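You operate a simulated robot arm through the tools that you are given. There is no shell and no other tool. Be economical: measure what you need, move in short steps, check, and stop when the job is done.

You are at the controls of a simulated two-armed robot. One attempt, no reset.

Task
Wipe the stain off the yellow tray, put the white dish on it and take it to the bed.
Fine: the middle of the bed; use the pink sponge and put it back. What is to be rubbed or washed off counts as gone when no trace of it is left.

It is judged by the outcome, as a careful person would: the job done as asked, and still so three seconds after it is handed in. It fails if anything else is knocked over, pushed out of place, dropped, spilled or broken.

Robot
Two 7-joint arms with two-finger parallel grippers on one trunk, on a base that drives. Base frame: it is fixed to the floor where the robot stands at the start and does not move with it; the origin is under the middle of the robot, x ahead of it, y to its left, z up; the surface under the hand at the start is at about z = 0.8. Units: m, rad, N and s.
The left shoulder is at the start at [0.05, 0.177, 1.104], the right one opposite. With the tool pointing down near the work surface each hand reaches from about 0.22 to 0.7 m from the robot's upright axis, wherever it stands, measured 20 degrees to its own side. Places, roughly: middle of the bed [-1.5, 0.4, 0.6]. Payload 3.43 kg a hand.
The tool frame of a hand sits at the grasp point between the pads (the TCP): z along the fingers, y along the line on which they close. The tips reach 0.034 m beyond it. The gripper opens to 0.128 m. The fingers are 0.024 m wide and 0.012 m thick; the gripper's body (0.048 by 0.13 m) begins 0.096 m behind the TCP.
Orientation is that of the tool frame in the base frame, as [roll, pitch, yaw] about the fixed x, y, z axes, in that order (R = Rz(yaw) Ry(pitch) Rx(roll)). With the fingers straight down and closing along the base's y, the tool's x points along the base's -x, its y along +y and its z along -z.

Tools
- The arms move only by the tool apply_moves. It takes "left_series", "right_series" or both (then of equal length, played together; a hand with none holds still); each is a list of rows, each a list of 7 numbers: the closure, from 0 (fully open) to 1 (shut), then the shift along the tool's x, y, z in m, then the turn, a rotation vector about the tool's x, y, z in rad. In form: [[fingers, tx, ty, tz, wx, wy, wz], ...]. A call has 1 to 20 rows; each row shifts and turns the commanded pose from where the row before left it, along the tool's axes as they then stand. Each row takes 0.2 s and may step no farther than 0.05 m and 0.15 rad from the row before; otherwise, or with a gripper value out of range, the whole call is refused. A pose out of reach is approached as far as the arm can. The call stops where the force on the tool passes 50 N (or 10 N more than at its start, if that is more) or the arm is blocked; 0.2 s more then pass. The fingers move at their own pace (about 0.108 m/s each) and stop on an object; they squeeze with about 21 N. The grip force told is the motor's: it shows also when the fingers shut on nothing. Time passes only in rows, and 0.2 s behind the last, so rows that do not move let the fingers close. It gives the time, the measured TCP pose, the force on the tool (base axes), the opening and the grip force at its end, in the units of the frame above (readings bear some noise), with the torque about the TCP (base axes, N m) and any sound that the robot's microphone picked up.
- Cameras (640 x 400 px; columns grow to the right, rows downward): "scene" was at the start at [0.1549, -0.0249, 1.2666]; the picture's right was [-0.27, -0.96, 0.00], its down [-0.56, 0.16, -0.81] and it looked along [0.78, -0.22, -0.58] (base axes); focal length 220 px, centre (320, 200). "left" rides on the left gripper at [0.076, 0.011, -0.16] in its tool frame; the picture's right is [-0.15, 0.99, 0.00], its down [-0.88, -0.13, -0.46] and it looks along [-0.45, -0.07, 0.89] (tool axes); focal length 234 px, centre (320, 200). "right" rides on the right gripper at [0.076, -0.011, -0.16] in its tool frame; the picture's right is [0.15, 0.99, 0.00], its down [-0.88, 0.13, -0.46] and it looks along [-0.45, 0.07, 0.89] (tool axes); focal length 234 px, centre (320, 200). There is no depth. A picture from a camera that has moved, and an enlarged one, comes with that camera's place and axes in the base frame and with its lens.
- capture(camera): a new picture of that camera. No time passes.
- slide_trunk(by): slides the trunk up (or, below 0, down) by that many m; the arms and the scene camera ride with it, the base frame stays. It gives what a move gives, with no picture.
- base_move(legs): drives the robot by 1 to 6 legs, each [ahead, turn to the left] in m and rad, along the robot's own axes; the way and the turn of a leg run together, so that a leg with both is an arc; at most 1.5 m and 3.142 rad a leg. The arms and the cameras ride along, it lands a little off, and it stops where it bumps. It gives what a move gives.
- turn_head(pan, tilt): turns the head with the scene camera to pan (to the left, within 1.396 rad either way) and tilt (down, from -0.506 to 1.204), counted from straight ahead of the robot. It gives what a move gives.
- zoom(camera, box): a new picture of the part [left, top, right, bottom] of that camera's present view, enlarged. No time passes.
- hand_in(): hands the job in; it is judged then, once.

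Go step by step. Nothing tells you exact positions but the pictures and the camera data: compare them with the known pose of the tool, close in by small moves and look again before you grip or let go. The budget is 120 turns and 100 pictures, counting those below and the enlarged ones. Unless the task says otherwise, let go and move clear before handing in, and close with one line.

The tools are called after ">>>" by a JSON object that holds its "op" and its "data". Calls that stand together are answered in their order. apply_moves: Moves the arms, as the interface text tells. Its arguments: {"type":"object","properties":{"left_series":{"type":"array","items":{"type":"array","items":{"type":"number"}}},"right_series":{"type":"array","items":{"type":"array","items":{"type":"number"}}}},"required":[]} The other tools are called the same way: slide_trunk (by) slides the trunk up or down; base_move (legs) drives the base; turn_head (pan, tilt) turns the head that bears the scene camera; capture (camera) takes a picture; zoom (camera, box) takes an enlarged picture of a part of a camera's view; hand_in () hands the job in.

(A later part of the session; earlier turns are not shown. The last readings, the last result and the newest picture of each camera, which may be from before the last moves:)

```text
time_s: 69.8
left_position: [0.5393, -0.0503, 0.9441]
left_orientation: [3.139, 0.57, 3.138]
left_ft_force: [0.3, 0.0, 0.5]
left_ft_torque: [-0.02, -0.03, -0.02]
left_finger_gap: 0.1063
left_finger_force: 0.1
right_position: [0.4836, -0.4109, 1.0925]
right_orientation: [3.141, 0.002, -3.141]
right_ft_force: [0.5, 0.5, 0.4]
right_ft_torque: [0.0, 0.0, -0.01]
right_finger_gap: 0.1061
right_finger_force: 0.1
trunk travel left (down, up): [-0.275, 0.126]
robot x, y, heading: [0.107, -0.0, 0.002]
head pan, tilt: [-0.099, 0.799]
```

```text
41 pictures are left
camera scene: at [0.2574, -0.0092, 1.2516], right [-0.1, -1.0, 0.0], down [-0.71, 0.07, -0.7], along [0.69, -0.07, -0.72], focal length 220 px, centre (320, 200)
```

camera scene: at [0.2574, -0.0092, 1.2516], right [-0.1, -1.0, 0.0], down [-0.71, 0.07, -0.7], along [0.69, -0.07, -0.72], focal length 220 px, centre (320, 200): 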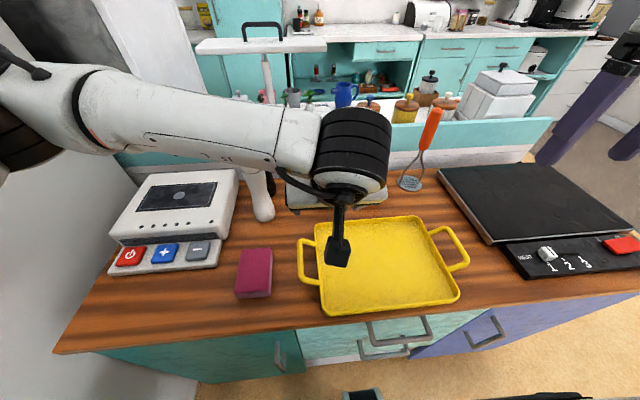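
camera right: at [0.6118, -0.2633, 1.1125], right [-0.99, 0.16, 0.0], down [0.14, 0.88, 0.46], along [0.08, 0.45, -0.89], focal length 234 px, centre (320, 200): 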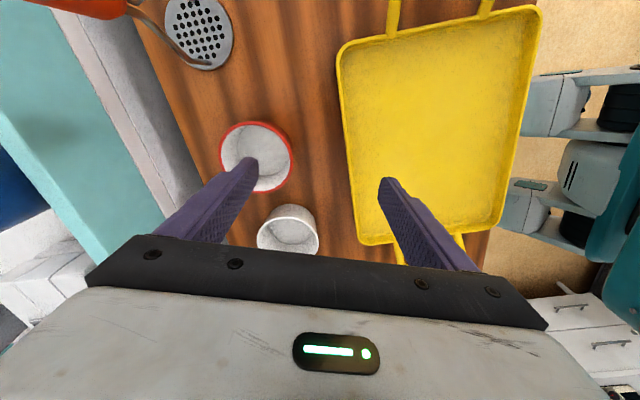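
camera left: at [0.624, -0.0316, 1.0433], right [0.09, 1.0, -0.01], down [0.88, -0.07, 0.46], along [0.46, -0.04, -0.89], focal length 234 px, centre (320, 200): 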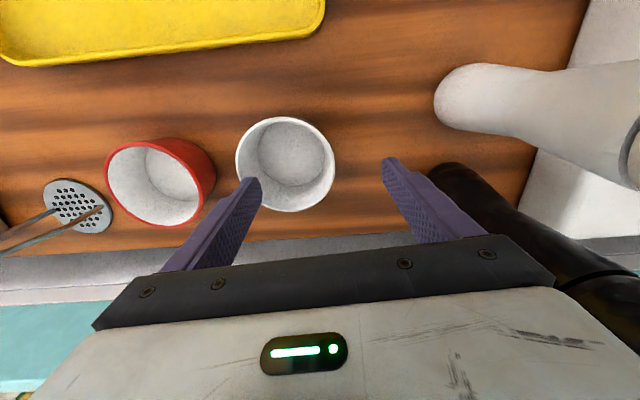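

>>> {"op": "apply_moves", "data": {"left_series": [[0.17, -0.0309, -0.0044, 0.0198, 0, 0, 0], [0.17, -0.0309, -0.0044, 0.0198, 0, 0, 0], [0.17, -0.0309, -0.0044, 0.0198, 0, 0, 0], [0.17, -0.0309, -0.0044, 0.0198, 0, 0, 0], [0.17, 0.0135, 0, 0.021, 0, 0, 0], [0.17, 0, 0, 0, 0, 0, 0]]}}

>>> {"op": "capture", "data": {"camera": "scene"}}

>>> {"op": "capture", "data": {"camera": "left"}}

```text
time_s: 71.2
left_position: [0.6864, -0.0695, 0.9181]
left_orientation: [3.139, 0.567, 3.139]
left_ft_force: [-0.5, 0.9, 0.2]
left_ft_torque: [-0.01, -0.02, 0.01]
left_finger_gap: 0.1064
left_finger_force: 0.0
right_position: [0.4839, -0.4108, 1.0926]
right_orientation: [3.141, 0.001, 3.141]
right_ft_force: [-0.3, -0.8, -0.3]
right_ft_torque: [0.01, -0.01, 0.01]
right_finger_gap: 0.1064
right_finger_force: 0.1
trunk travel left (down, up): [-0.275, 0.126]
robot x, y, heading: [0.1033, 0.0014, -0.004]
head pan, tilt: [-0.099, 0.799]
```

```text
40 pictures are left
camera scene: at [0.2574, -0.0092, 1.2517], right [-0.1, -1.0, 0.0], down [-0.71, 0.07, -0.7], along [0.69, -0.07, -0.72], focal length 220 px, centre (320, 200)
```

scene: 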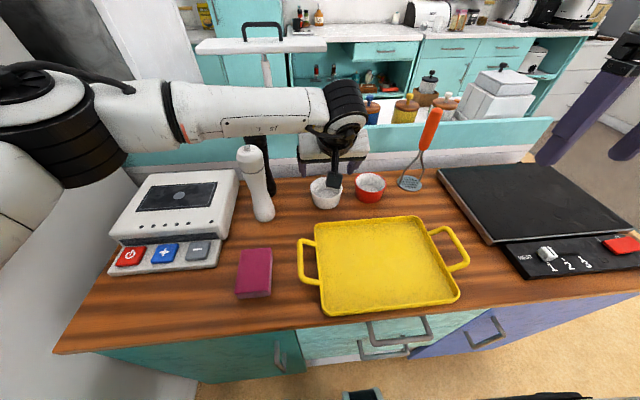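

```text
39 pictures are left
camera left: at [0.5366, -0.0589, 1.0108], right [0.12, 0.99, 0.08], down [0.5, -0.13, 0.86], along [0.86, -0.07, -0.51], focal length 234 px, centre (320, 200)
```

left: 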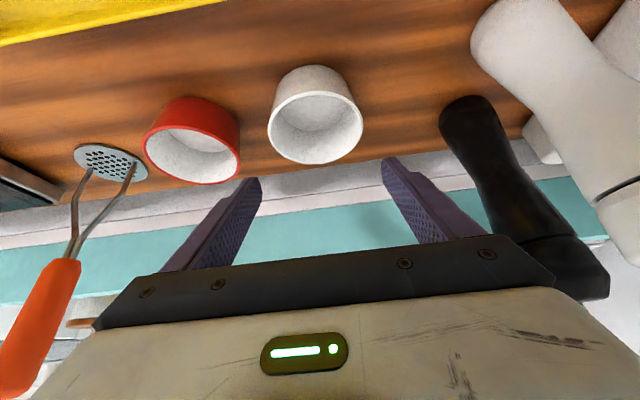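

Well reached and aligned. I'll lower straight down around the dish.

>>> {"op": "apply_moves", "data": {"left_series": [[0.17, 0.013, 0.0015, 0.0202, 0, 0, 0], [0.17, 0.013, 0, 0.0202, 0, 0, 0], [0.17, 0.0117, 0, 0.0182, 0, 0, 0], [0.17, 0, 0, 0, 0, 0, 0]]}}

>>> {"op": "capture", "data": {"camera": "left"}}

>>> {"op": "zoom", "data": {"camera": "scene", "box": [220, 110, 420, 235]}}

```text
time_s: 72.2
left_position: [0.6847, -0.0661, 0.8487]
left_orientation: [3.141, 0.567, 3.14]
left_ft_force: [-0.2, -0.2, 0.2]
left_ft_torque: [0.01, 0.01, 0.03]
left_finger_gap: 0.1062
left_finger_force: 0.0
right_position: [0.4836, -0.4103, 1.0926]
right_orientation: [3.141, 0.002, -3.14]
right_ft_force: [-0.6, -0.2, -0.9]
right_ft_torque: [-0.03, 0.0, -0.01]
right_finger_gap: 0.1061
right_finger_force: 0.0
trunk travel left (down, up): [-0.275, 0.126]
robot x, y, heading: [0.1097, 0.0014, 0.006]
head pan, tilt: [-0.099, 0.799]
```

```text
38 pictures are left
camera left: at [0.5359, -0.0569, 0.9423], right [0.12, 0.99, 0.08], down [0.5, -0.13, 0.86], along [0.86, -0.07, -0.51], focal length 234 px, centre (320, 200)
```

left: 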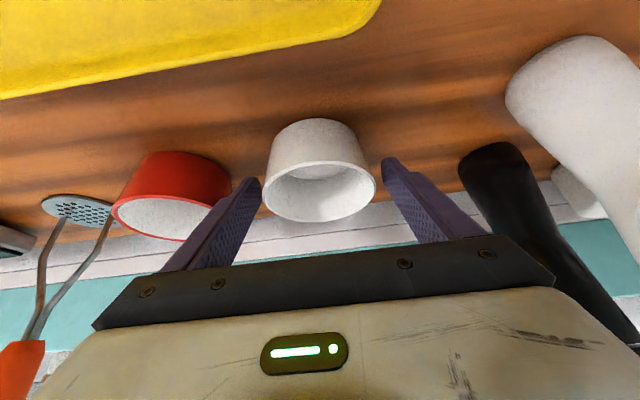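

```text
3.20 times, centred on (320, 172) of scene
camera zoom: at [0.2574, -0.0091, 1.2517], right [-0.1, -1.0, 0.0], down [-0.71, 0.07, -0.7], along [0.69, -0.07, -0.72], focal length 703 px, centre (320, 288)
```

zoom: 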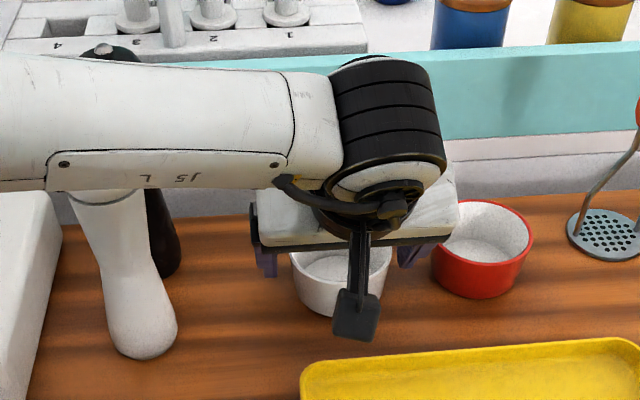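

The fingers straddle the dish. A small correction to centre, then close.

>>> {"op": "apply_moves", "data": {"left_series": [[0.17, 0.0089, -0.002, -0.001, 0, 0, 0], [0.17, 0, 0, 0, 0, 0, 0], [1, 0, 0, 0, 0, 0, 0], [1, 0, 0, 0, 0, 0, 0], [1, 0, 0, 0, 0, 0, 0], [1, 0, 0, 0, 0, 0, 0]]}}

>>> {"op": "capture", "data": {"camera": "left"}}

```text
time_s: 73.5
left_position: [0.6778, -0.0689, 0.8442]
left_orientation: [3.14, 0.568, 3.139]
left_ft_force: [-0.2, 0.8, 0.5]
left_ft_torque: [0.08, 0.01, 0.0]
left_finger_gap: 0.0863
left_finger_force: 21.3
right_position: [0.4837, -0.41, 1.093]
right_orientation: [3.138, 0.002, -3.14]
right_ft_force: [-0.4, 0.6, -0.2]
right_ft_torque: [0.04, 0.03, 0.0]
right_finger_gap: 0.1062
right_finger_force: 0.0
trunk travel left (down, up): [-0.275, 0.126]
robot x, y, heading: [0.1103, -0.001, 0.003]
head pan, tilt: [-0.099, 0.799]
```

```text
36 pictures are left
camera left: at [0.5278, -0.0588, 0.9379], right [0.12, 0.99, 0.08], down [0.5, -0.13, 0.86], along [0.86, -0.07, -0.51], focal length 234 px, centre (320, 200)
```

left: 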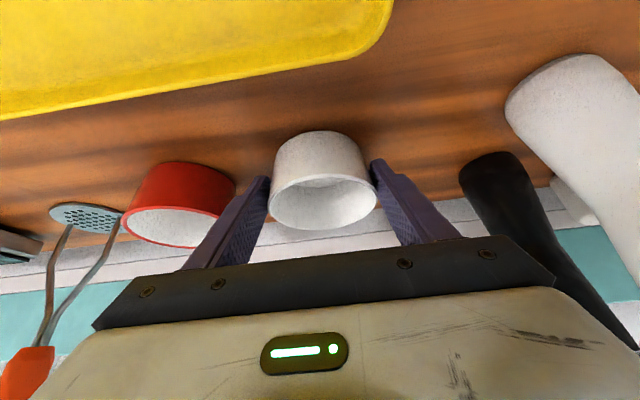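

The dish is held. I'll lift it and carry it over the tray.

>>> {"op": "apply_moves", "data": {"left_series": [[1, -0.018, 0, -0.028, 0, 0, 0], [1, -0.018, 0, -0.028, 0, 0, 0], [1, -0.018, 0, -0.028, 0, 0, 0], [1, 0.0337, -0.0175, -0.0216, 0, 0, 0], [1, 0.0337, -0.0175, -0.0216, 0, 0, 0], [1, 0.0337, -0.0175, -0.0216, 0, 0, 0], [1, 0.0337, -0.0175, -0.0216, 0, 0, 0], [1, 0.0253, 0, -0.0162, 0, 0, 0], [1, 0, 0, 0, 0, 0, 0]]}}

>>> {"op": "capture", "data": {"camera": "scene"}}

>>> {"op": "capture", "data": {"camera": "left"}}

```text
time_s: 75.5
left_position: [0.4855, -0.1359, 0.9464]
left_orientation: [3.14, 0.568, 3.14]
left_ft_force: [-0.2, 0.1, -1.9]
left_ft_torque: [0.02, 0.0, -0.01]
left_finger_gap: 0.0861
left_finger_force: 20.8
right_position: [0.4828, -0.4099, 1.0919]
right_orientation: [3.14, 0.001, -3.141]
right_ft_force: [-1.4, -0.7, 0.8]
right_ft_torque: [-0.01, 0.0, -0.01]
right_finger_gap: 0.1063
right_finger_force: 0.1
trunk travel left (down, up): [-0.275, 0.126]
robot x, y, heading: [0.1073, -0.0051, 0.004]
head pan, tilt: [-0.099, 0.799]
```

```text
35 pictures are left
camera scene: at [0.2575, -0.0092, 1.2516], right [-0.1, -1.0, 0.0], down [-0.71, 0.07, -0.7], along [0.69, -0.07, -0.72], focal length 220 px, centre (320, 200)
```

scene: 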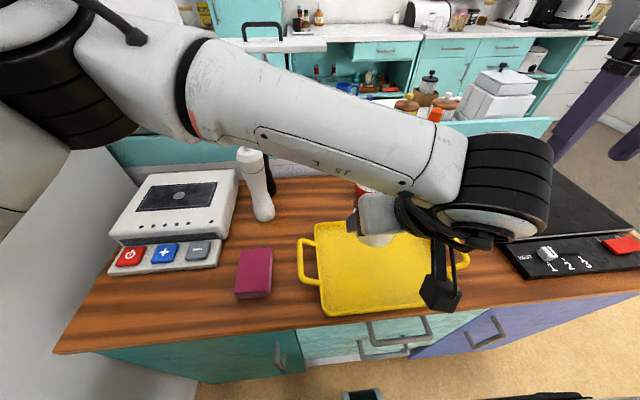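

```text
34 pictures are left
camera left: at [0.3367, -0.1264, 1.0392], right [0.12, 0.99, 0.08], down [0.5, -0.13, 0.86], along [0.86, -0.07, -0.51], focal length 234 px, centre (320, 200)
```

left: 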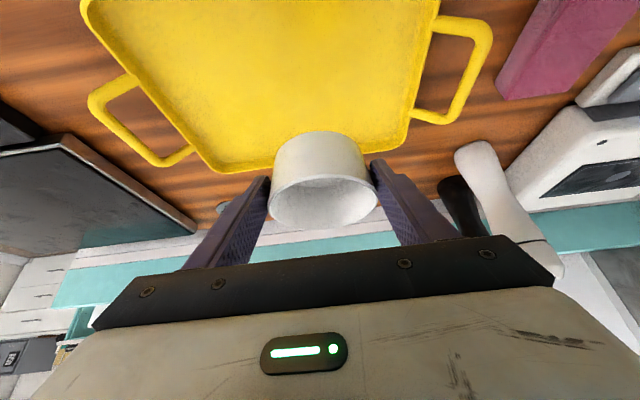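

The dish is over the tray. I'll lower it toward the tray floor, shifting 2 cm toward the middle.

>>> {"op": "apply_moves", "data": {"left_series": [[1, 0.0162, -0.01, 0.0253, 0, 0, 0], [1, 0.0162, -0.01, 0.0253, 0, 0, 0], [1, 0.0135, 0, 0.021, 0, 0, 0], [1, 0, 0, 0, 0, 0, 0]]}}

>>> {"op": "capture", "data": {"camera": "left"}}

```text
time_s: 76.5
left_position: [0.4981, -0.1522, 0.8669]
left_orientation: [-3.134, 0.569, -3.112]
left_ft_force: [-0.7, 0.7, -2.1]
left_ft_torque: [0.01, 0.03, -0.03]
left_finger_gap: 0.0863
left_finger_force: 20.7
right_position: [0.4834, -0.4109, 1.0917]
right_orientation: [3.141, 0.001, -3.141]
right_ft_force: [-0.8, -0.5, -0.1]
right_ft_torque: [0.0, -0.02, 0.0]
right_finger_gap: 0.106
right_finger_force: 0.1
trunk travel left (down, up): [-0.275, 0.126]
robot x, y, heading: [0.1063, 0.0031, -0.001]
head pan, tilt: [-0.099, 0.799]
```

```text
33 pictures are left
camera left: at [0.3486, -0.1445, 0.9585], right [0.1, 0.99, 0.07], down [0.5, -0.11, 0.86], along [0.86, -0.05, -0.51], focal length 234 px, centre (320, 200)
```

left: 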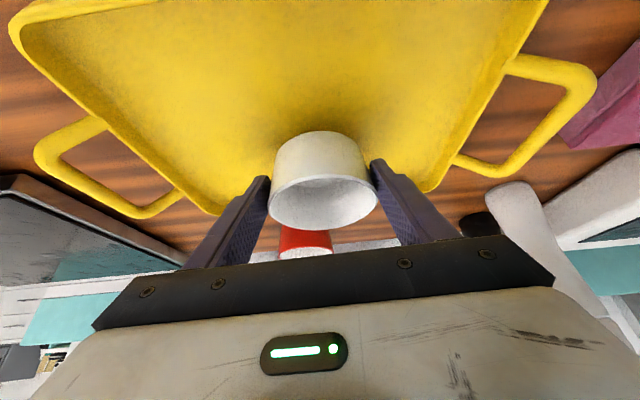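

Near the arm's limit here. I'll come back 1.5 cm left, straighten out and lower to contact.

>>> {"op": "apply_moves", "data": {"left_series": [[1, 0, 0.015, 0, -0.015, 0, 0.026], [1, 0.0054, 0, 0.0084, 0, 0, 0], [1, 0.0022, 0, 0.0034, 0, 0, 0], [1, 0, 0, 0, 0, 0, 0]]}}

```text
time_s: 77.5
left_position: [0.4906, -0.1397, 0.8491]
left_orientation: [3.114, 0.567, 3.119]
left_ft_force: [-0.6, 1.0, 5.5]
left_ft_torque: [-0.06, 0.12, 0.01]
left_finger_gap: 0.086
left_finger_force: 20.6
right_position: [0.4826, -0.4119, 1.0936]
right_orientation: [3.141, 0.002, 3.141]
right_ft_force: [0.4, 0.5, 0.9]
right_ft_torque: [0.02, 0.02, 0.0]
right_finger_gap: 0.1062
right_finger_force: 0.1
trunk travel left (down, up): [-0.275, 0.126]
robot x, y, heading: [0.1086, -0.0007, -0.002]
head pan, tilt: [-0.099, 0.799]
```

Contact on the tray. I'll open gently and rise straight up.

>>> {"op": "apply_moves", "data": {"left_series": [[0.25, 0, 0, 0, 0, 0, 0], [0.2, 0, 0, 0, 0, 0, 0], [0.2, 0, 0, 0, 0, 0, 0], [0.2, -0.0108, 0, -0.0168, 0, 0, 0], [0.2, -0.0216, 0, -0.0337, 0, 0, 0], [0.2, -0.0216, 0, -0.0337, 0, 0, 0], [0.2, -0.0216, 0.01, -0.0337, 0, 0, 0], [0.2, 0, 0.045, 0, 0, 0, 0], [0.2, 0, 0.045, 0, 0, 0, 0], [0.2, 0, 0.045, 0, 0, 0, 0], [0.2, 0, 0, 0, 0, 0, 0]]}}

>>> {"op": "capture", "data": {"camera": "scene"}}

```text
time_s: 80.0
left_position: [0.4899, -0.0017, 0.9927]
left_orientation: [3.108, 0.567, 3.109]
left_ft_force: [-0.4, 0.6, -0.1]
left_ft_torque: [0.03, 0.0, -0.04]
left_finger_gap: 0.1025
left_finger_force: 0.0
right_position: [0.4832, -0.4111, 1.0917]
right_orientation: [3.141, 0.003, 3.141]
right_ft_force: [0.1, 0.2, -0.1]
right_ft_torque: [-0.02, 0.02, -0.01]
right_finger_gap: 0.1063
right_finger_force: 0.1
trunk travel left (down, up): [-0.275, 0.126]
robot x, y, heading: [0.1061, 0.0003, 0.001]
head pan, tilt: [-0.099, 0.799]
```

```text
32 pictures are left
camera scene: at [0.2574, -0.0094, 1.2516], right [-0.1, -1.0, 0.0], down [-0.71, 0.07, -0.7], along [0.69, -0.07, -0.72], focal length 220 px, centre (320, 200)
```

scene: 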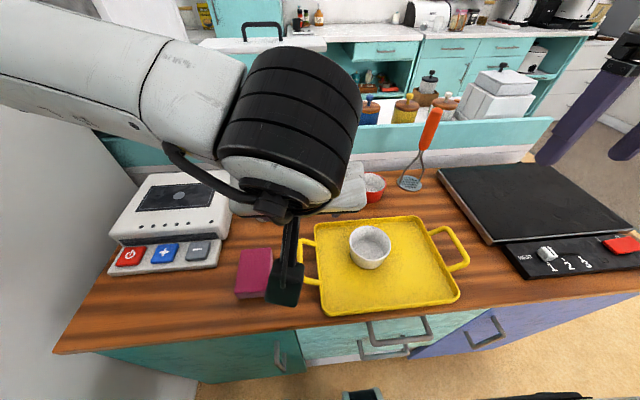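

The dish stands upright on the tray. I'll untilt the left hand, then bring both hands above their handles.

>>> {"op": "apply_moves", "data": {"left_series": [[0.4, 0, 0, 0, 0, 0.14, 0], [0.6, 0, 0, 0, 0, 0.14, 0], [0.68, 0, 0, 0, 0, 0.14, 0], [0.68, 0, 0, 0, 0, 0.145, 0], [0.68, 0, 0, 0.02, 0, 0, 0], [0.68, 0, 0, 0.02, 0, 0, 0], [0.68, 0, 0, 0, 0, 0, 0]], "right_series": [[0.5, 0, 0.04, 0, 0, 0, 0], [0.68, 0, 0.044, 0, 0, 0, 0], [0.68, 0, 0, 0.045, 0, 0, 0], [0.68, 0, 0, 0.045, 0, 0, 0], [0.68, 0, 0, 0.045, 0, 0, 0], [0.68, 0, 0, 0.045, 0, 0, 0], [0.68, 0, 0, 0, 0, 0, 0]]}}

>>> {"op": "capture", "data": {"camera": "left"}}

>>> {"op": "zoom", "data": {"camera": "right", "box": [220, 80, 420, 220]}}

```text
time_s: 81.5
left_position: [0.4895, -0.0013, 0.9496]
left_orientation: [3.113, 0.002, 3.124]
left_ft_force: [-0.1, -0.1, 0.3]
left_ft_torque: [0.0, -0.01, 0.01]
left_finger_gap: 0.0409
left_finger_force: 0.0
right_position: [0.4843, -0.3261, 0.9134]
right_orientation: [3.139, 0.001, -3.142]
right_ft_force: [-0.6, 0.1, -0.8]
right_ft_torque: [-0.01, 0.01, 0.01]
right_finger_gap: 0.0412
right_finger_force: 0.1
trunk travel left (down, up): [-0.275, 0.126]
robot x, y, heading: [0.1073, 0.0021, 0.005]
head pan, tilt: [-0.099, 0.799]
```

```text
31 pictures are left
camera left: at [0.4138, 0.0056, 1.1082], right [0.16, 0.99, 0.03], down [0.88, -0.16, 0.45], along [0.45, -0.05, -0.89], focal length 234 px, centre (320, 200)
```

left: 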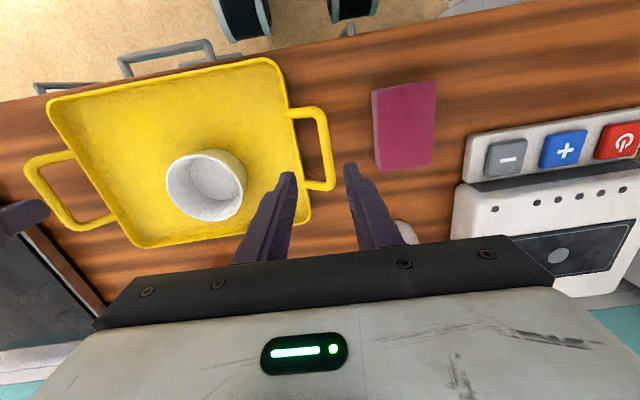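

```text
2.86 times, centred on (320, 150) of right
camera zoom: at [0.4079, -0.3368, 1.0721], right [-0.15, 0.99, 0.0], down [0.88, 0.13, 0.46], along [0.45, 0.07, -0.89], focal length 669 px, centre (320, 343)
```

zoom: 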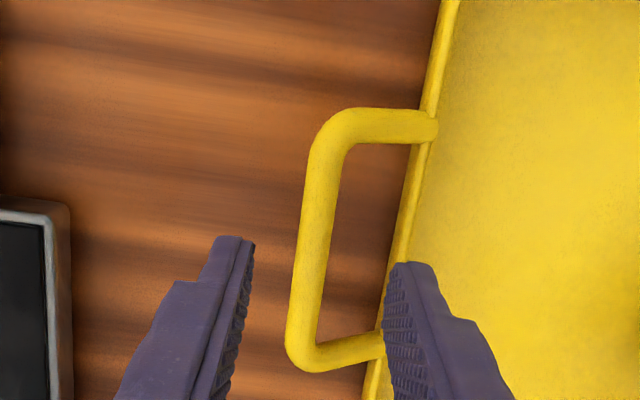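

Bars are at about (0.479, −0.3265) on the right and (0.4835, 0.008) on the left. I'll straighten the left hand, narrow both grippers, move closer and recheck.

>>> {"op": "apply_moves", "data": {"left_series": [[0.815, 0.003, 0.004, 0.02, 0.0286, 0, -0.0176], [0.815, 0.003, 0.004, 0.03, 0, 0, 0], [0.815, 0, 0, 0, 0, 0, 0]], "right_series": [[0.815, 0.003, 0, 0.01, 0, 0, 0], [0.815, 0, 0, 0.007, 0, 0, 0], [0.815, 0, 0, 0, 0, 0, 0]]}}

>>> {"op": "zoom", "data": {"camera": "left", "box": [220, 80, 420, 220]}}

>>> {"op": "zoom", "data": {"camera": "right", "box": [220, 80, 420, 220]}}

```text
time_s: 82.3
left_position: [0.4826, 0.0089, 0.8981]
left_orientation: [-3.141, 0.0, -3.138]
left_ft_force: [0.5, -1.1, -0.1]
left_ft_torque: [-0.02, 0.03, -0.01]
left_finger_gap: 0.0237
left_finger_force: 0.0
right_position: [0.4811, -0.3259, 0.8972]
right_orientation: [3.14, 0.002, -3.141]
right_ft_force: [-0.5, 0.6, 0.0]
right_ft_torque: [-0.01, 0.0, 0.0]
right_finger_gap: 0.0235
right_finger_force: 0.0
trunk travel left (down, up): [-0.275, 0.126]
robot x, y, heading: [0.1056, -0.0045, -0.001]
head pan, tilt: [-0.099, 0.799]
```

```text
2.86 times, centred on (320, 150) of left
camera zoom: at [0.4079, 0.018, 1.0572], right [0.14, 0.99, 0.0], down [0.88, -0.13, 0.46], along [0.45, -0.07, -0.89], focal length 669 px, centre (320, 343)
```

zoom: 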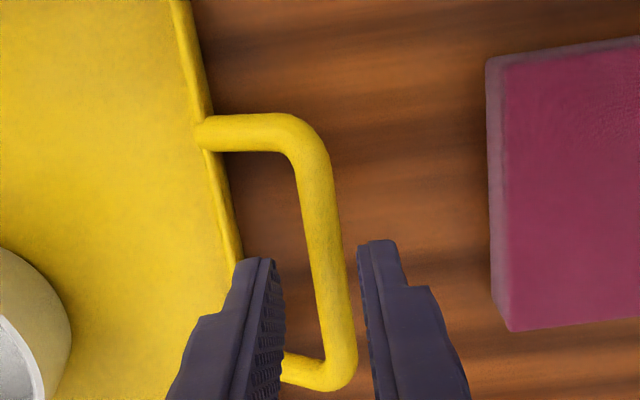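

```text
2.86 times, centred on (320, 150) of right
camera zoom: at [0.4042, -0.3371, 1.0543], right [-0.15, 0.99, 0.0], down [0.88, 0.13, 0.46], along [0.45, 0.07, -0.89], focal length 669 px, centre (320, 343)
```

zoom: 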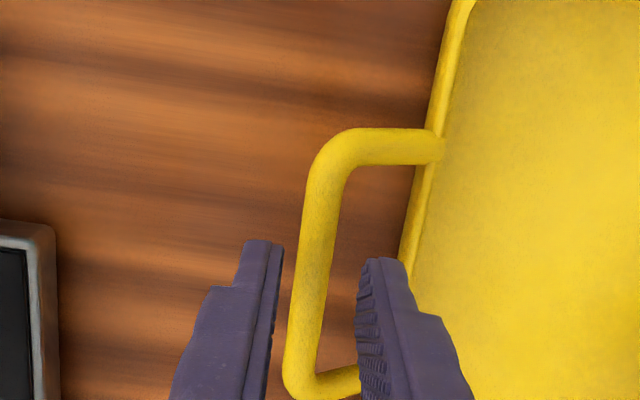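

Both are aligned. I'll descend over the bars and close on both handles.

>>> {"op": "apply_moves", "data": {"left_series": [[0.815, 0, 0, 0.012, 0, 0, 0], [0.815, 0, 0, 0.012, 0, 0, 0], [0.815, 0, 0, 0.012, 0, 0, 0], [0.815, 0, 0, 0.009, 0, 0, 0], [0.815, 0, 0, 0, 0, 0, 0]], "right_series": [[0.815, 0.002, -0.001, 0.012, 0, 0, 0], [0.815, 0, 0, 0.012, 0, 0, 0], [0.815, 0, 0, 0.012, 0, 0, 0], [0.815, 0, 0, 0.008, 0, 0, 0], [0.815, 0, 0, 0, 0, 0, 0]]}}

>>> {"op": "zoom", "data": {"camera": "left", "box": [220, 80, 420, 220]}}

>>> {"op": "zoom", "data": {"camera": "right", "box": [220, 80, 420, 220]}}

```text
time_s: 83.5
left_position: [0.4836, 0.0093, 0.8548]
left_orientation: [3.141, 0.002, -3.138]
left_ft_force: [0.1, 0.0, -0.1]
left_ft_torque: [-0.01, -0.01, -0.01]
left_finger_gap: 0.0237
left_finger_force: 0.1
right_position: [0.479, -0.3278, 0.8518]
right_orientation: [3.141, 0.001, 3.141]
right_ft_force: [-0.9, 0.5, 0.3]
right_ft_torque: [-0.04, -0.01, 0.02]
right_finger_gap: 0.0236
right_finger_force: 0.0
trunk travel left (down, up): [-0.275, 0.126]
robot x, y, heading: [0.1071, -0.0004, 0.004]
head pan, tilt: [-0.099, 0.799]
```

```text
2.86 times, centred on (320, 150) of left
camera zoom: at [0.4089, 0.0184, 1.0134], right [0.14, 0.99, 0.0], down [0.88, -0.13, 0.46], along [0.45, -0.07, -0.89], focal length 669 px, centre (320, 343)
```

zoom: 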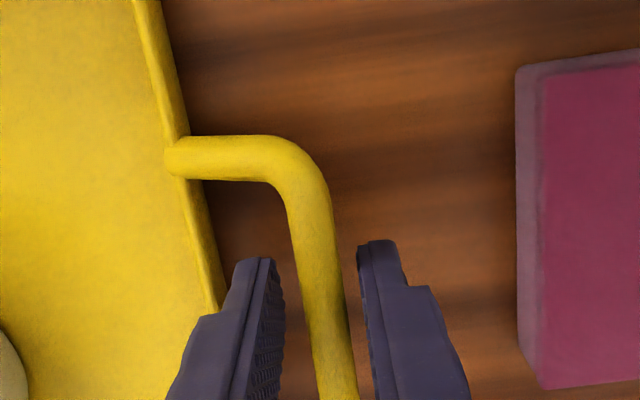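

```text
2.86 times, centred on (320, 150) of right
camera zoom: at [0.4018, -0.3383, 1.0109], right [-0.15, 0.99, 0.0], down [0.88, 0.13, 0.46], along [0.45, 0.07, -0.89], focal length 669 px, centre (320, 343)
```

zoom: 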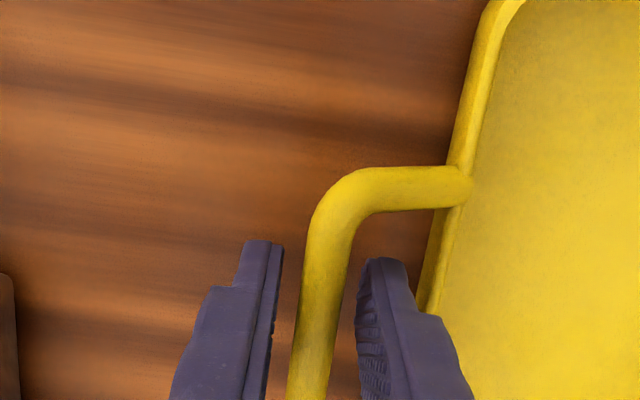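

Both straddle cleanly. I'll close and then lift a few centimetres to test.

>>> {"op": "apply_moves", "data": {"left_series": [[1, 0, 0, 0, 0, 0, 0], [1, 0, 0, 0, 0, 0, 0], [1, 0, 0, 0, 0, 0, 0], [1, 0, 0, -0.01, 0, 0, 0], [1, 0, 0, -0.02, 0, 0, 0], [1, 0, 0, -0.02, 0, 0, 0], [1, 0, 0, 0, 0, 0, 0]], "right_series": [[1, 0, 0, 0, 0, 0, 0], [1, 0, 0, 0, 0, 0, 0], [1, 0, 0, 0, 0, 0, 0], [1, 0, 0, -0.01, 0, 0, 0], [1, 0, 0, -0.02, 0, 0, 0], [1, 0, 0, -0.02, 0, 0, 0], [1, 0, 0, 0, 0, 0, 0]]}}

>>> {"op": "capture", "data": {"camera": "scene"}}

```text
time_s: 85.2
left_position: [0.484, 0.0072, 0.9043]
left_orientation: [3.138, 0.002, -3.139]
left_ft_force: [1.6, 9.9, -2.7]
left_ft_torque: [0.09, -0.03, 0.52]
left_finger_gap: 0.0116
left_finger_force: 20.8
right_position: [0.4784, -0.3292, 0.902]
right_orientation: [3.141, -0.001, -3.141]
right_ft_force: [-1.0, -9.9, -2.0]
right_ft_torque: [-0.08, 0.07, -0.18]
right_finger_gap: 0.0118
right_finger_force: 21.2
trunk travel left (down, up): [-0.275, 0.126]
robot x, y, heading: [0.1039, -0.003, 0.001]
head pan, tilt: [-0.099, 0.799]
```

```text
25 pictures are left
camera scene: at [0.2578, -0.0093, 1.2516], right [-0.1, -1.0, 0.0], down [-0.71, 0.07, -0.7], along [0.69, -0.07, -0.72], focal length 220 px, centre (320, 200)
```

scene: 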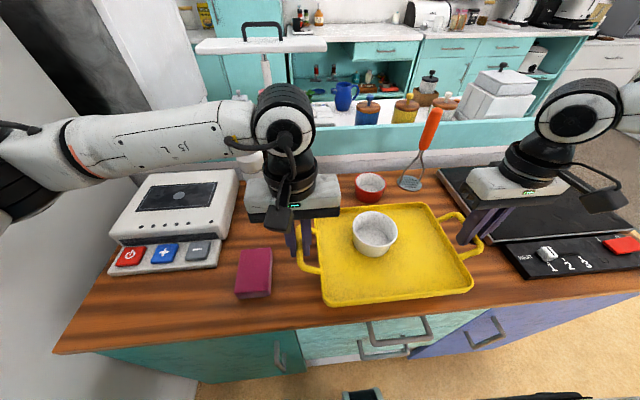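

The tray is lifted and level with the dish stable. I'll raise it a bit more and back away from the counter.

>>> {"op": "apply_moves", "data": {"left_series": [[1, 0, 0.0007, -0.02, 0, 0, 0], [1, 0, 0, -0.02, 0, 0, 0], [1, 0, 0, -0.02, 0, 0, 0], [1, 0, 0, 0, 0, 0, 0]], "right_series": [[1, 0, -0.0007, -0.02, 0, 0, 0], [1, 0, 0, -0.02, 0, 0, 0], [1, 0, 0, -0.02, 0, 0, 0], [1, 0, 0, 0, 0, 0, 0]]}}

>>> {"op": "base_move", "data": {"legs": [[-0.2, 0], [-0.19, 0]]}}

>>> {"op": "turn_head", "data": {"pan": 1.39, "tilt": 0.35}}

>>> {"op": "capture", "data": {"camera": "scene"}}

```text
time_s: 86.2
left_position: [0.4838, 0.0069, 0.9638]
left_orientation: [-3.141, 0.001, -3.14]
left_ft_force: [1.1, 5.5, -3.1]
left_ft_torque: [0.05, -0.17, 0.49]
left_finger_gap: 0.0117
left_finger_force: 20.9
right_position: [0.4794, -0.3296, 0.9608]
right_orientation: [3.137, 0.001, -3.141]
right_ft_force: [-2.1, -5.3, -3.0]
right_ft_torque: [-0.03, 0.2, -0.15]
right_finger_gap: 0.0116
right_finger_force: 21.3
trunk travel left (down, up): [-0.275, 0.126]
robot x, y, heading: [0.1052, -0.0003, 0.001]
head pan, tilt: [-0.099, 0.799]
```

```text
time_s: 88.9
left_position: [0.0955, 0.0056, 0.9638]
left_orientation: [-3.14, 0.001, 3.14]
left_ft_force: [0.6, -4.9, -2.9]
left_ft_torque: [-0.06, 0.04, 0.54]
left_finger_gap: 0.0117
left_finger_force: 21.1
right_position: [0.0881, -0.3305, 0.9614]
right_orientation: [3.139, 0.002, 3.137]
right_ft_force: [-1.7, 4.2, -2.6]
right_ft_torque: [0.02, 0.04, -0.14]
right_finger_gap: 0.0116
right_finger_force: 20.6
trunk travel left (down, up): [-0.275, 0.126]
robot x, y, heading: [-0.2826, -0.0013, 0.001]
head pan, tilt: [-0.099, 0.799]
```

```text
time_s: 90.5
left_position: [0.0952, 0.0059, 0.9646]
left_orientation: [-3.141, 0.003, 3.14]
left_ft_force: [1.3, -3.2, -2.3]
left_ft_torque: [-0.03, -0.07, 0.53]
left_finger_gap: 0.0116
left_finger_force: 20.8
right_position: [0.0889, -0.33, 0.9609]
right_orientation: [3.138, 0.0, 3.138]
right_ft_force: [-1.6, 2.0, -2.5]
right_ft_torque: [0.01, 0.19, -0.15]
right_finger_gap: 0.0116
right_finger_force: 21.1
trunk travel left (down, up): [-0.275, 0.126]
robot x, y, heading: [-0.2825, 0.002, -0.001]
head pan, tilt: [1.389, 0.351]
```

```text
24 pictures are left
camera scene: at [-0.1941, 0.0898, 1.2913], right [0.98, -0.18, 0.0], down [-0.06, -0.34, -0.94], along [0.17, 0.92, -0.34], focal length 220 px, centre (320, 200)
```

scene: 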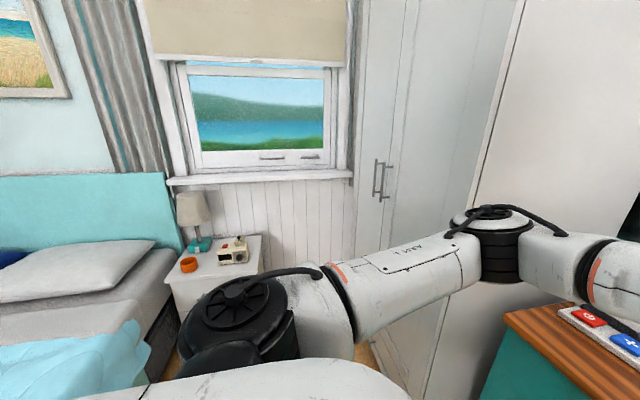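

The bed is behind on the left, with its near edge around x≈−0.65. I'll go slightly forward for turning room, turn left a quarter and look at the bed properly.

>>> {"op": "base_move", "data": {"legs": [[0.08, 0], [0, 0.8], [0, 0.8]]}}

>>> {"op": "turn_head", "data": {"pan": 0.8, "tilt": 0.5}}

>>> {"op": "capture", "data": {"camera": "scene"}}

```text
time_s: 95.8
left_position: [-0.2233, 0.3767, 0.9654]
left_orientation: [-3.139, 0.002, -1.533]
left_ft_force: [1.3, 1.1, -2.5]
left_ft_torque: [0.02, -0.01, 0.54]
left_finger_gap: 0.0116
left_finger_force: 20.9
right_position: [0.1135, 0.3833, 0.9602]
right_orientation: [3.137, 0.001, -1.537]
right_ft_force: [-1.6, -1.1, -3.0]
right_ft_torque: [-0.06, 0.0, -0.17]
right_finger_gap: 0.0119
right_finger_force: 20.6
trunk travel left (down, up): [-0.275, 0.126]
robot x, y, heading: [-0.2016, -0.0003, 1.608]
head pan, tilt: [1.389, 0.351]
```

```text
time_s: 96.8
left_position: [-0.2236, 0.3757, 0.9648]
left_orientation: [-3.14, 0.002, -1.532]
left_ft_force: [1.1, 0.6, -3.4]
left_ft_torque: [-0.01, -0.05, 0.55]
left_finger_gap: 0.0116
left_finger_force: 21.5
right_position: [0.1132, 0.3826, 0.9608]
right_orientation: [3.138, 0.001, -1.533]
right_ft_force: [-1.2, -0.9, -2.8]
right_ft_torque: [-0.07, -0.05, -0.19]
right_finger_gap: 0.0113
right_finger_force: 21.1
trunk travel left (down, up): [-0.275, 0.126]
robot x, y, heading: [-0.199, 0.0063, 1.605]
head pan, tilt: [0.799, 0.499]
```

```text
23 pictures are left
camera scene: at [-0.2713, 0.1297, 1.2776], right [0.67, 0.74, 0.0], down [0.35, -0.32, -0.88], along [-0.65, 0.59, -0.48], focal length 220 px, centre (320, 200)
```

scene: 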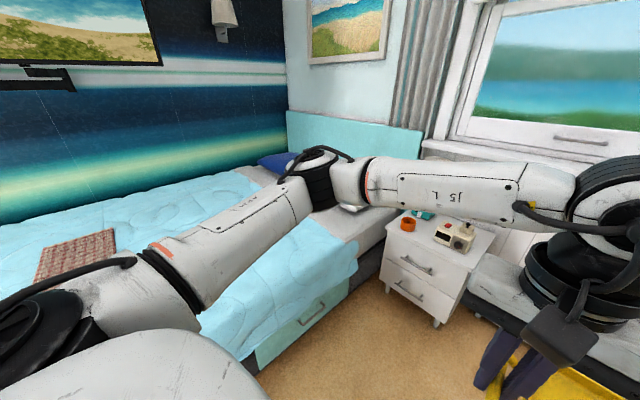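

The bed's side is at about x≈−0.87, so I'll approach at y≈0.4 facing −x. I'll drive diagonally toward (−0.42, 0.4), then turn to face the bed.

>>> {"op": "base_move", "data": {"legs": [[0, 0.469], [0.457, 0], [0, 0.55], [0, 0.515]]}}

>>> {"op": "turn_head", "data": {"pan": 0, "tilt": 0.75}}

>>> {"op": "capture", "data": {"camera": "scene"}}

```text
time_s: 103.9
left_position: [-0.8061, 0.394, 0.9645]
left_orientation: [-3.139, 0.002, 0.011]
left_ft_force: [-0.7, 1.9, -3.4]
left_ft_torque: [0.07, -0.04, 0.51]
left_finger_gap: 0.0116
left_finger_force: 21.2
right_position: [-0.8038, 0.7291, 0.9607]
right_orientation: [3.138, 0.001, 0.009]
right_ft_force: [1.2, -1.8, -3.4]
right_ft_torque: [-0.02, -0.06, -0.21]
right_finger_gap: 0.0116
right_finger_force: 21.1
trunk travel left (down, up): [-0.275, 0.126]
robot x, y, heading: [-0.4282, 0.4043, -3.135]
head pan, tilt: [0.799, 0.499]
```

```text
time_s: 105.0
left_position: [-0.8057, 0.3937, 0.9649]
left_orientation: [-3.14, 0.001, 0.01]
left_ft_force: [-1.4, 1.2, -3.1]
left_ft_torque: [0.06, -0.01, 0.51]
left_finger_gap: 0.0115
left_finger_force: 21.4
right_position: [-0.8017, 0.7299, 0.9606]
right_orientation: [3.138, -0.001, 0.009]
right_ft_force: [0.8, -1.7, -2.8]
right_ft_torque: [-0.02, -0.08, -0.21]
right_finger_gap: 0.0115
right_finger_force: 21.0
trunk travel left (down, up): [-0.275, 0.126]
robot x, y, heading: [-0.4313, 0.4044, -3.13]
head pan, tilt: [0.0, 0.75]
```

```text
22 pictures are left
camera scene: at [-0.5803, 0.4015, 1.2556], right [-0.01, 1.0, 0.0], down [0.68, 0.01, -0.73], along [-0.73, -0.01, -0.68], focal length 220 px, centre (320, 200)
```

scene: 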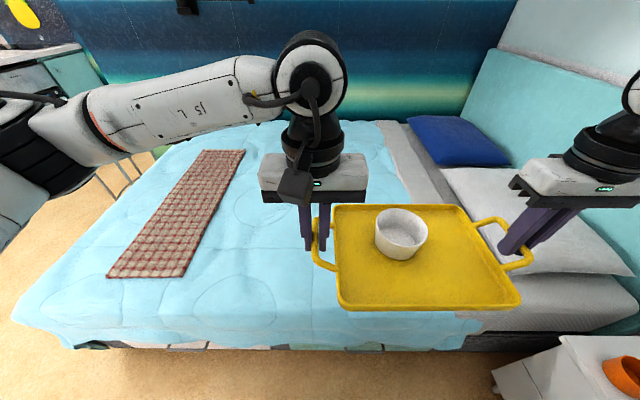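

The tray is centred at y≈0.56, so I'll shift the robot about 0.16 m in −y with a back-turn-forward manoeuvre. That puts the tray in line with the bed's middle.

>>> {"op": "base_move", "data": {"legs": [[-0.3, 0], [0, 0.5], [0.33, 0], [0, -0.505]]}}

>>> {"op": "capture", "data": {"camera": "scene"}}

```text
time_s: 111.7
left_position: [-0.7987, 0.2365, 0.9643]
left_orientation: [-3.14, -0.001, 0.005]
left_ft_force: [-0.4, 2.1, -2.8]
left_ft_torque: [0.01, -0.02, 0.49]
left_finger_gap: 0.0116
left_finger_force: 20.8
right_position: [-0.7931, 0.573, 0.9612]
right_orientation: [3.14, 0.0, 0.004]
right_ft_force: [1.5, -0.8, -2.1]
right_ft_torque: [-0.01, -0.02, -0.22]
right_finger_gap: 0.0118
right_finger_force: 20.6
trunk travel left (down, up): [-0.275, 0.126]
robot x, y, heading: [-0.4178, 0.2471, -3.142]
head pan, tilt: [0.0, 0.75]
```

```text
21 pictures are left
camera scene: at [-0.5731, 0.2434, 1.2556], right [0.0, 1.0, 0.0], down [0.68, 0.0, -0.73], along [-0.73, 0.0, -0.68], focal length 220 px, centre (320, 200)
```

scene: 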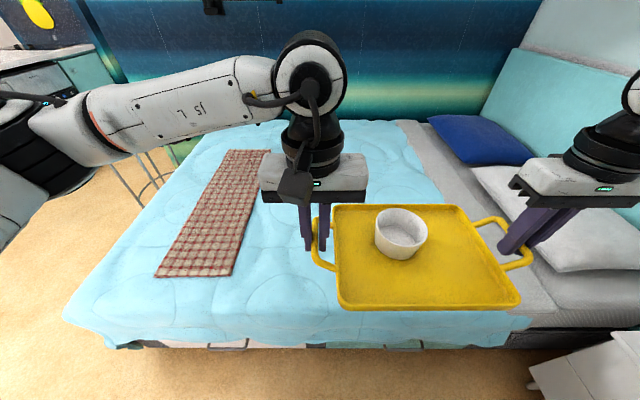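

The tray's middle is now at y≈0.405. I'll drive up to the bed side gently.

>>> {"op": "base_move", "data": {"legs": [[0.1, 0], [0.06, 0]]}}

```text
time_s: 113.4
left_position: [-0.9192, 0.2363, 0.9643]
left_orientation: [-3.14, 0.003, 0.006]
left_ft_force: [0.2, 1.5, -2.7]
left_ft_torque: [0.01, -0.18, 0.33]
left_finger_gap: 0.0116
left_finger_force: 20.9
right_position: [-0.9133, 0.5726, 0.961]
right_orientation: [3.139, -0.002, 0.0]
right_ft_force: [1.2, -0.6, -3.2]
right_ft_torque: [-0.02, 0.14, -0.28]
right_finger_gap: 0.0113
right_finger_force: 21.0
trunk travel left (down, up): [-0.275, 0.126]
robot x, y, heading: [-0.5421, 0.2475, -3.138]
head pan, tilt: [0.0, 0.75]
stopped in leg 2: the robot was blocked; the commanded pose is now the measured one
```

Against the bed side now. I'll lower the trunk, then extend both arms forward together over the bed.

>>> {"op": "slide_trunk", "data": {"by": -0.2}}

>>> {"op": "apply_moves", "data": {"left_series": [[1, 0, 0, 0.02, 0, 0, 0], [1, 0, 0, 0.02, 0, 0, 0], [1, 0, 0, 0.01, 0, 0, 0], [1, -0.02, 0, 0, 0, 0, 0], [1, -0.02, 0, 0, 0, 0, 0], [1, -0.02, 0, 0, 0, 0, 0], [1, -0.02, 0, 0, 0, 0, 0], [1, -0.02, 0, 0, 0, 0, 0], [1, -0.02, 0, 0, 0, 0, 0], [1, 0, 0, 0, 0, 0, 0]], "right_series": [[1, 0, 0, 0.02, 0, 0, 0], [1, 0, 0, 0.02, 0, 0, 0], [1, 0, 0, 0.01, 0, 0, 0], [1, -0.02, 0, 0, 0, 0, 0], [1, -0.02, 0, 0, 0, 0, 0], [1, -0.02, 0, 0, 0, 0, 0], [1, -0.02, 0, 0, 0, 0, 0], [1, -0.02, 0, 0, 0, 0, 0], [1, -0.02, 0, 0, 0, 0, 0], [1, 0, 0, 0, 0, 0, 0]]}}

>>> {"op": "capture", "data": {"camera": "scene"}}

```text
time_s: 115.5
left_position: [-0.9196, 0.2366, 0.7642]
left_orientation: [-3.141, 0.004, 0.004]
left_ft_force: [-1.6, 1.1, -2.5]
left_ft_torque: [0.0, 0.04, 0.38]
left_finger_gap: 0.0115
left_finger_force: 21.2
right_position: [-0.9147, 0.5727, 0.761]
right_orientation: [3.137, -0.001, 0.0]
right_ft_force: [0.5, -1.2, -2.3]
right_ft_torque: [-0.01, -0.1, -0.24]
right_finger_gap: 0.0117
right_finger_force: 21.0
trunk travel left (down, up): [-0.075, 0.326]
robot x, y, heading: [-0.5438, 0.2452, -3.138]
head pan, tilt: [0.0, 0.75]
```

```text
time_s: 117.7
left_position: [-1.04, 0.2351, 0.7146]
left_orientation: [-3.136, 0.002, 0.007]
left_ft_force: [-1.6, 5.3, -3.1]
left_ft_torque: [0.06, -0.11, 0.5]
left_finger_gap: 0.0115
left_finger_force: 20.8
right_position: [-1.0361, 0.5706, 0.7111]
right_orientation: [3.136, 0.001, 0.001]
right_ft_force: [-0.7, -4.2, -2.9]
right_ft_torque: [-0.05, 0.04, -0.14]
right_finger_gap: 0.0116
right_finger_force: 21.1
trunk travel left (down, up): [-0.075, 0.326]
robot x, y, heading: [-0.544, 0.2411, -3.141]
head pan, tilt: [0.0, 0.75]
```

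```text
20 pictures are left
camera scene: at [-0.6952, 0.243, 1.0555], right [0.0, 1.0, 0.0], down [0.68, 0.0, -0.73], along [-0.73, 0.0, -0.68], focal length 220 px, centre (320, 200)
```

scene: 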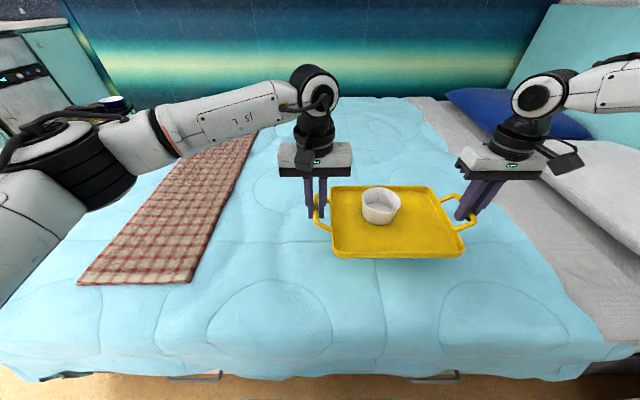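

Stable. I'll extend further in small steps.

>>> {"op": "apply_moves", "data": {"left_series": [[1, -0.02, 0, 0, 0, 0, 0], [1, -0.02, 0, 0, 0, 0, 0], [1, -0.01, 0, 0, 0, 0, 0], [1, 0, 0, 0, 0, 0, 0]], "right_series": [[1, -0.02, 0, 0, 0, 0, 0], [1, -0.02, 0, 0, 0, 0, 0], [1, -0.01, 0, 0, 0, 0, 0], [1, 0, 0, 0, 0, 0, 0]]}}

```text
time_s: 118.7
left_position: [-1.0901, 0.2343, 0.7153]
left_orientation: [-3.138, 0.001, 0.006]
left_ft_force: [-0.9, 7.2, -3.0]
left_ft_torque: [0.04, -0.12, 0.47]
left_finger_gap: 0.0116
left_finger_force: 21.3
right_position: [-1.0851, 0.573, 0.7104]
right_orientation: [3.139, 0.0, 0.002]
right_ft_force: [-0.2, -6.9, -3.0]
right_ft_torque: [-0.06, 0.0, -0.21]
right_finger_gap: 0.0117
right_finger_force: 20.8
trunk travel left (down, up): [-0.075, 0.326]
robot x, y, heading: [-0.5451, 0.2444, -3.138]
head pan, tilt: [0.0, 0.75]
```

Near the arms' limit at x≈−1.09. I'll lower the tray until it rests on the bed, then push it further in afterwards.

>>> {"op": "apply_moves", "data": {"left_series": [[1, -0.012, 0, 0.012, 0, 0, 0], [1, 0, 0, 0.012, 0, 0, 0], [1, 0, 0, 0.01, 0, 0, 0], [1, 0, 0, 0, 0, 0, 0]], "right_series": [[1, -0.012, 0, 0.012, 0, 0, 0], [1, 0, 0, 0.012, 0, 0, 0], [1, 0, 0, 0.01, 0, 0, 0], [1, 0, 0, 0, 0, 0, 0]]}}

>>> {"op": "zoom", "data": {"camera": "scene", "box": [260, 140, 500, 290]}}

```text
time_s: 119.7
left_position: [-1.1001, 0.2352, 0.6795]
left_orientation: [-3.137, 0.003, 0.005]
left_ft_force: [-0.9, 7.3, -4.3]
left_ft_torque: [0.07, 0.11, 0.46]
left_finger_gap: 0.0115
left_finger_force: 20.7
right_position: [-1.0967, 0.5717, 0.6775]
right_orientation: [3.136, 0.0, 0.001]
right_ft_force: [1.4, -7.3, -2.8]
right_ft_torque: [-0.05, -0.15, -0.2]
right_finger_gap: 0.0115
right_finger_force: 21.0
trunk travel left (down, up): [-0.075, 0.326]
robot x, y, heading: [-0.5424, 0.2453, -3.141]
head pan, tilt: [0.0, 0.75]
```

```text
2.67 times, centred on (380, 215) of scene
camera zoom: at [-0.6952, 0.243, 1.0556], right [0.0, 1.0, 0.0], down [0.68, 0.0, -0.73], along [-0.73, 0.0, -0.68], focal length 586 px, centre (160, 160)
```

zoom: 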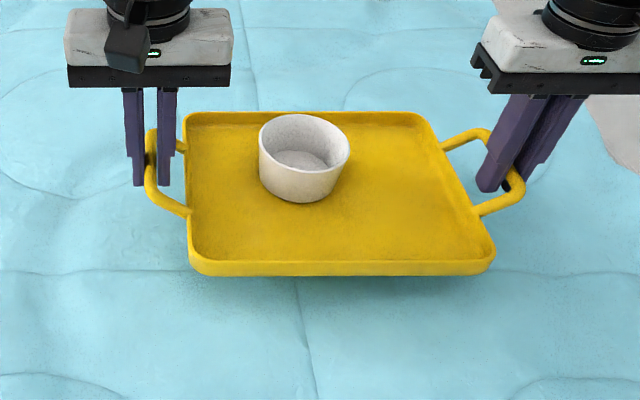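

>>> {"op": "apply_moves", "data": {"left_series": [[1, 0, 0, 0.01, 0, 0, 0], [1, 0, 0, 0.01, 0, 0, 0], [1, 0, 0, 0, 0, 0, 0]], "right_series": [[1, 0, 0, 0.01, 0, 0, 0], [1, 0, 0, 0.01, 0, 0, 0], [1, 0, 0, 0, 0, 0, 0]]}}

```text
time_s: 120.5
left_position: [-1.1036, 0.2352, 0.6607]
left_orientation: [-3.14, 0.003, 0.003]
left_ft_force: [-0.8, 8.1, -3.2]
left_ft_torque: [0.12, -0.02, 0.48]
left_finger_gap: 0.0116
left_finger_force: 20.7
right_position: [-1.0979, 0.5727, 0.6561]
right_orientation: [3.137, -0.001, 0.001]
right_ft_force: [1.1, -8.4, -2.7]
right_ft_torque: [-0.06, -0.04, -0.22]
right_finger_gap: 0.0114
right_finger_force: 20.8
trunk travel left (down, up): [-0.075, 0.326]
robot x, y, heading: [-0.5424, 0.2427, -3.143]
head pan, tilt: [0.0, 0.75]
```

>>> {"op": "apply_moves", "data": {"left_series": [[1, 0, 0, 0.006, 0, 0, 0], [1, 0, 0, 0.006, 0, 0, 0], [1, 0, 0, 0, 0, 0, 0]], "right_series": [[1, 0, 0, 0.006, 0, 0, 0], [1, 0, 0, 0.006, 0, 0, 0], [1, 0, 0, 0, 0, 0, 0]]}}

```text
time_s: 121.3
left_position: [-1.1021, 0.2356, 0.6481]
left_orientation: [-3.14, 0.002, 0.006]
left_ft_force: [0.1, 7.5, -2.7]
left_ft_torque: [0.07, -0.07, 0.45]
left_finger_gap: 0.0118
left_finger_force: 21.0
right_position: [-1.0975, 0.5709, 0.6433]
right_orientation: [3.139, -0.001, 0.0]
right_ft_force: [1.1, -7.1, -2.7]
right_ft_torque: [-0.09, 0.04, -0.23]
right_finger_gap: 0.0114
right_finger_force: 21.3
trunk travel left (down, up): [-0.075, 0.326]
robot x, y, heading: [-0.5438, 0.2448, -3.144]
head pan, tilt: [0.0, 0.75]
```

>>> {"op": "apply_moves", "data": {"left_series": [[1, 0, 0, 0.004, 0, 0, 0], [1, 0, 0, 0.004, 0, 0, 0], [1, 0, 0, 0.003, 0, 0, 0], [1, 0, 0, 0, 0, 0, 0]], "right_series": [[1, 0, 0, 0.004, 0, 0, 0], [1, 0, 0, 0.002, 0, 0, 0], [1, 0, 0, 0.002, 0, 0, 0], [1, 0, 0, 0, 0, 0, 0]]}}

>>> {"op": "zoom", "data": {"camera": "scene", "box": [260, 140, 500, 290]}}

```text
time_s: 122.3
left_position: [-1.1026, 0.2343, 0.6363]
left_orientation: [-3.142, 0.002, 0.007]
left_ft_force: [-1.7, 5.3, -3.0]
left_ft_torque: [0.05, -0.04, 0.43]
left_finger_gap: 0.0117
left_finger_force: 21.2
right_position: [-1.0971, 0.5722, 0.6357]
right_orientation: [3.14, 0.001, -0.001]
right_ft_force: [1.2, -5.0, -3.5]
right_ft_torque: [-0.05, -0.03, -0.2]
right_finger_gap: 0.0118
right_finger_force: 21.2
trunk travel left (down, up): [-0.075, 0.326]
robot x, y, heading: [-0.5445, 0.243, -3.137]
head pan, tilt: [0.0, 0.75]
```

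```text
2.67 times, centred on (380, 215) of scene
camera zoom: at [-0.6952, 0.2429, 1.0556], right [0.0, 1.0, 0.0], down [0.68, 0.0, -0.73], along [-0.73, 0.0, -0.68], focal length 586 px, centre (160, 160)
```

zoom: 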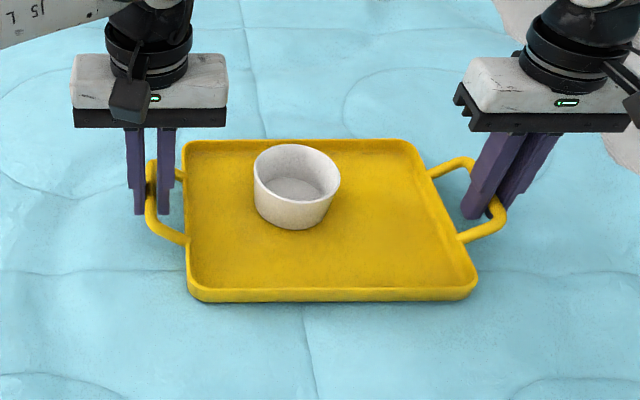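

Very close to the bed now. Continuing.

>>> {"op": "apply_moves", "data": {"left_series": [[1, 0, 0, 0.004, 0, 0, 0], [1, 0, 0, 0.004, 0, 0, 0], [1, 0, 0, 0.003, 0, 0, 0], [1, 0, 0, 0, 0, 0, 0]], "right_series": [[1, 0, 0, 0.004, 0, 0, 0], [1, 0, 0, 0.004, 0, 0, 0], [1, 0, 0, 0.003, 0, 0, 0], [1, 0, 0, 0, 0, 0, 0]]}}

```text
time_s: 123.3
left_position: [-1.1033, 0.2353, 0.6286]
left_orientation: [-3.136, 0.007, 0.007]
left_ft_force: [-2.0, 2.0, 16.5]
left_ft_torque: [0.05, 0.02, 0.5]
left_finger_gap: 0.0114
left_finger_force: 20.8
right_position: [-1.0976, 0.5709, 0.6296]
right_orientation: [3.138, 0.007, 0.001]
right_ft_force: [-2.6, -2.5, 15.7]
right_ft_torque: [0.0, -0.02, -0.39]
right_finger_gap: 0.0118
right_finger_force: 20.7
trunk travel left (down, up): [-0.075, 0.326]
robot x, y, heading: [-0.5399, 0.2453, -3.14]
head pan, tilt: [0.0, 0.75]
```

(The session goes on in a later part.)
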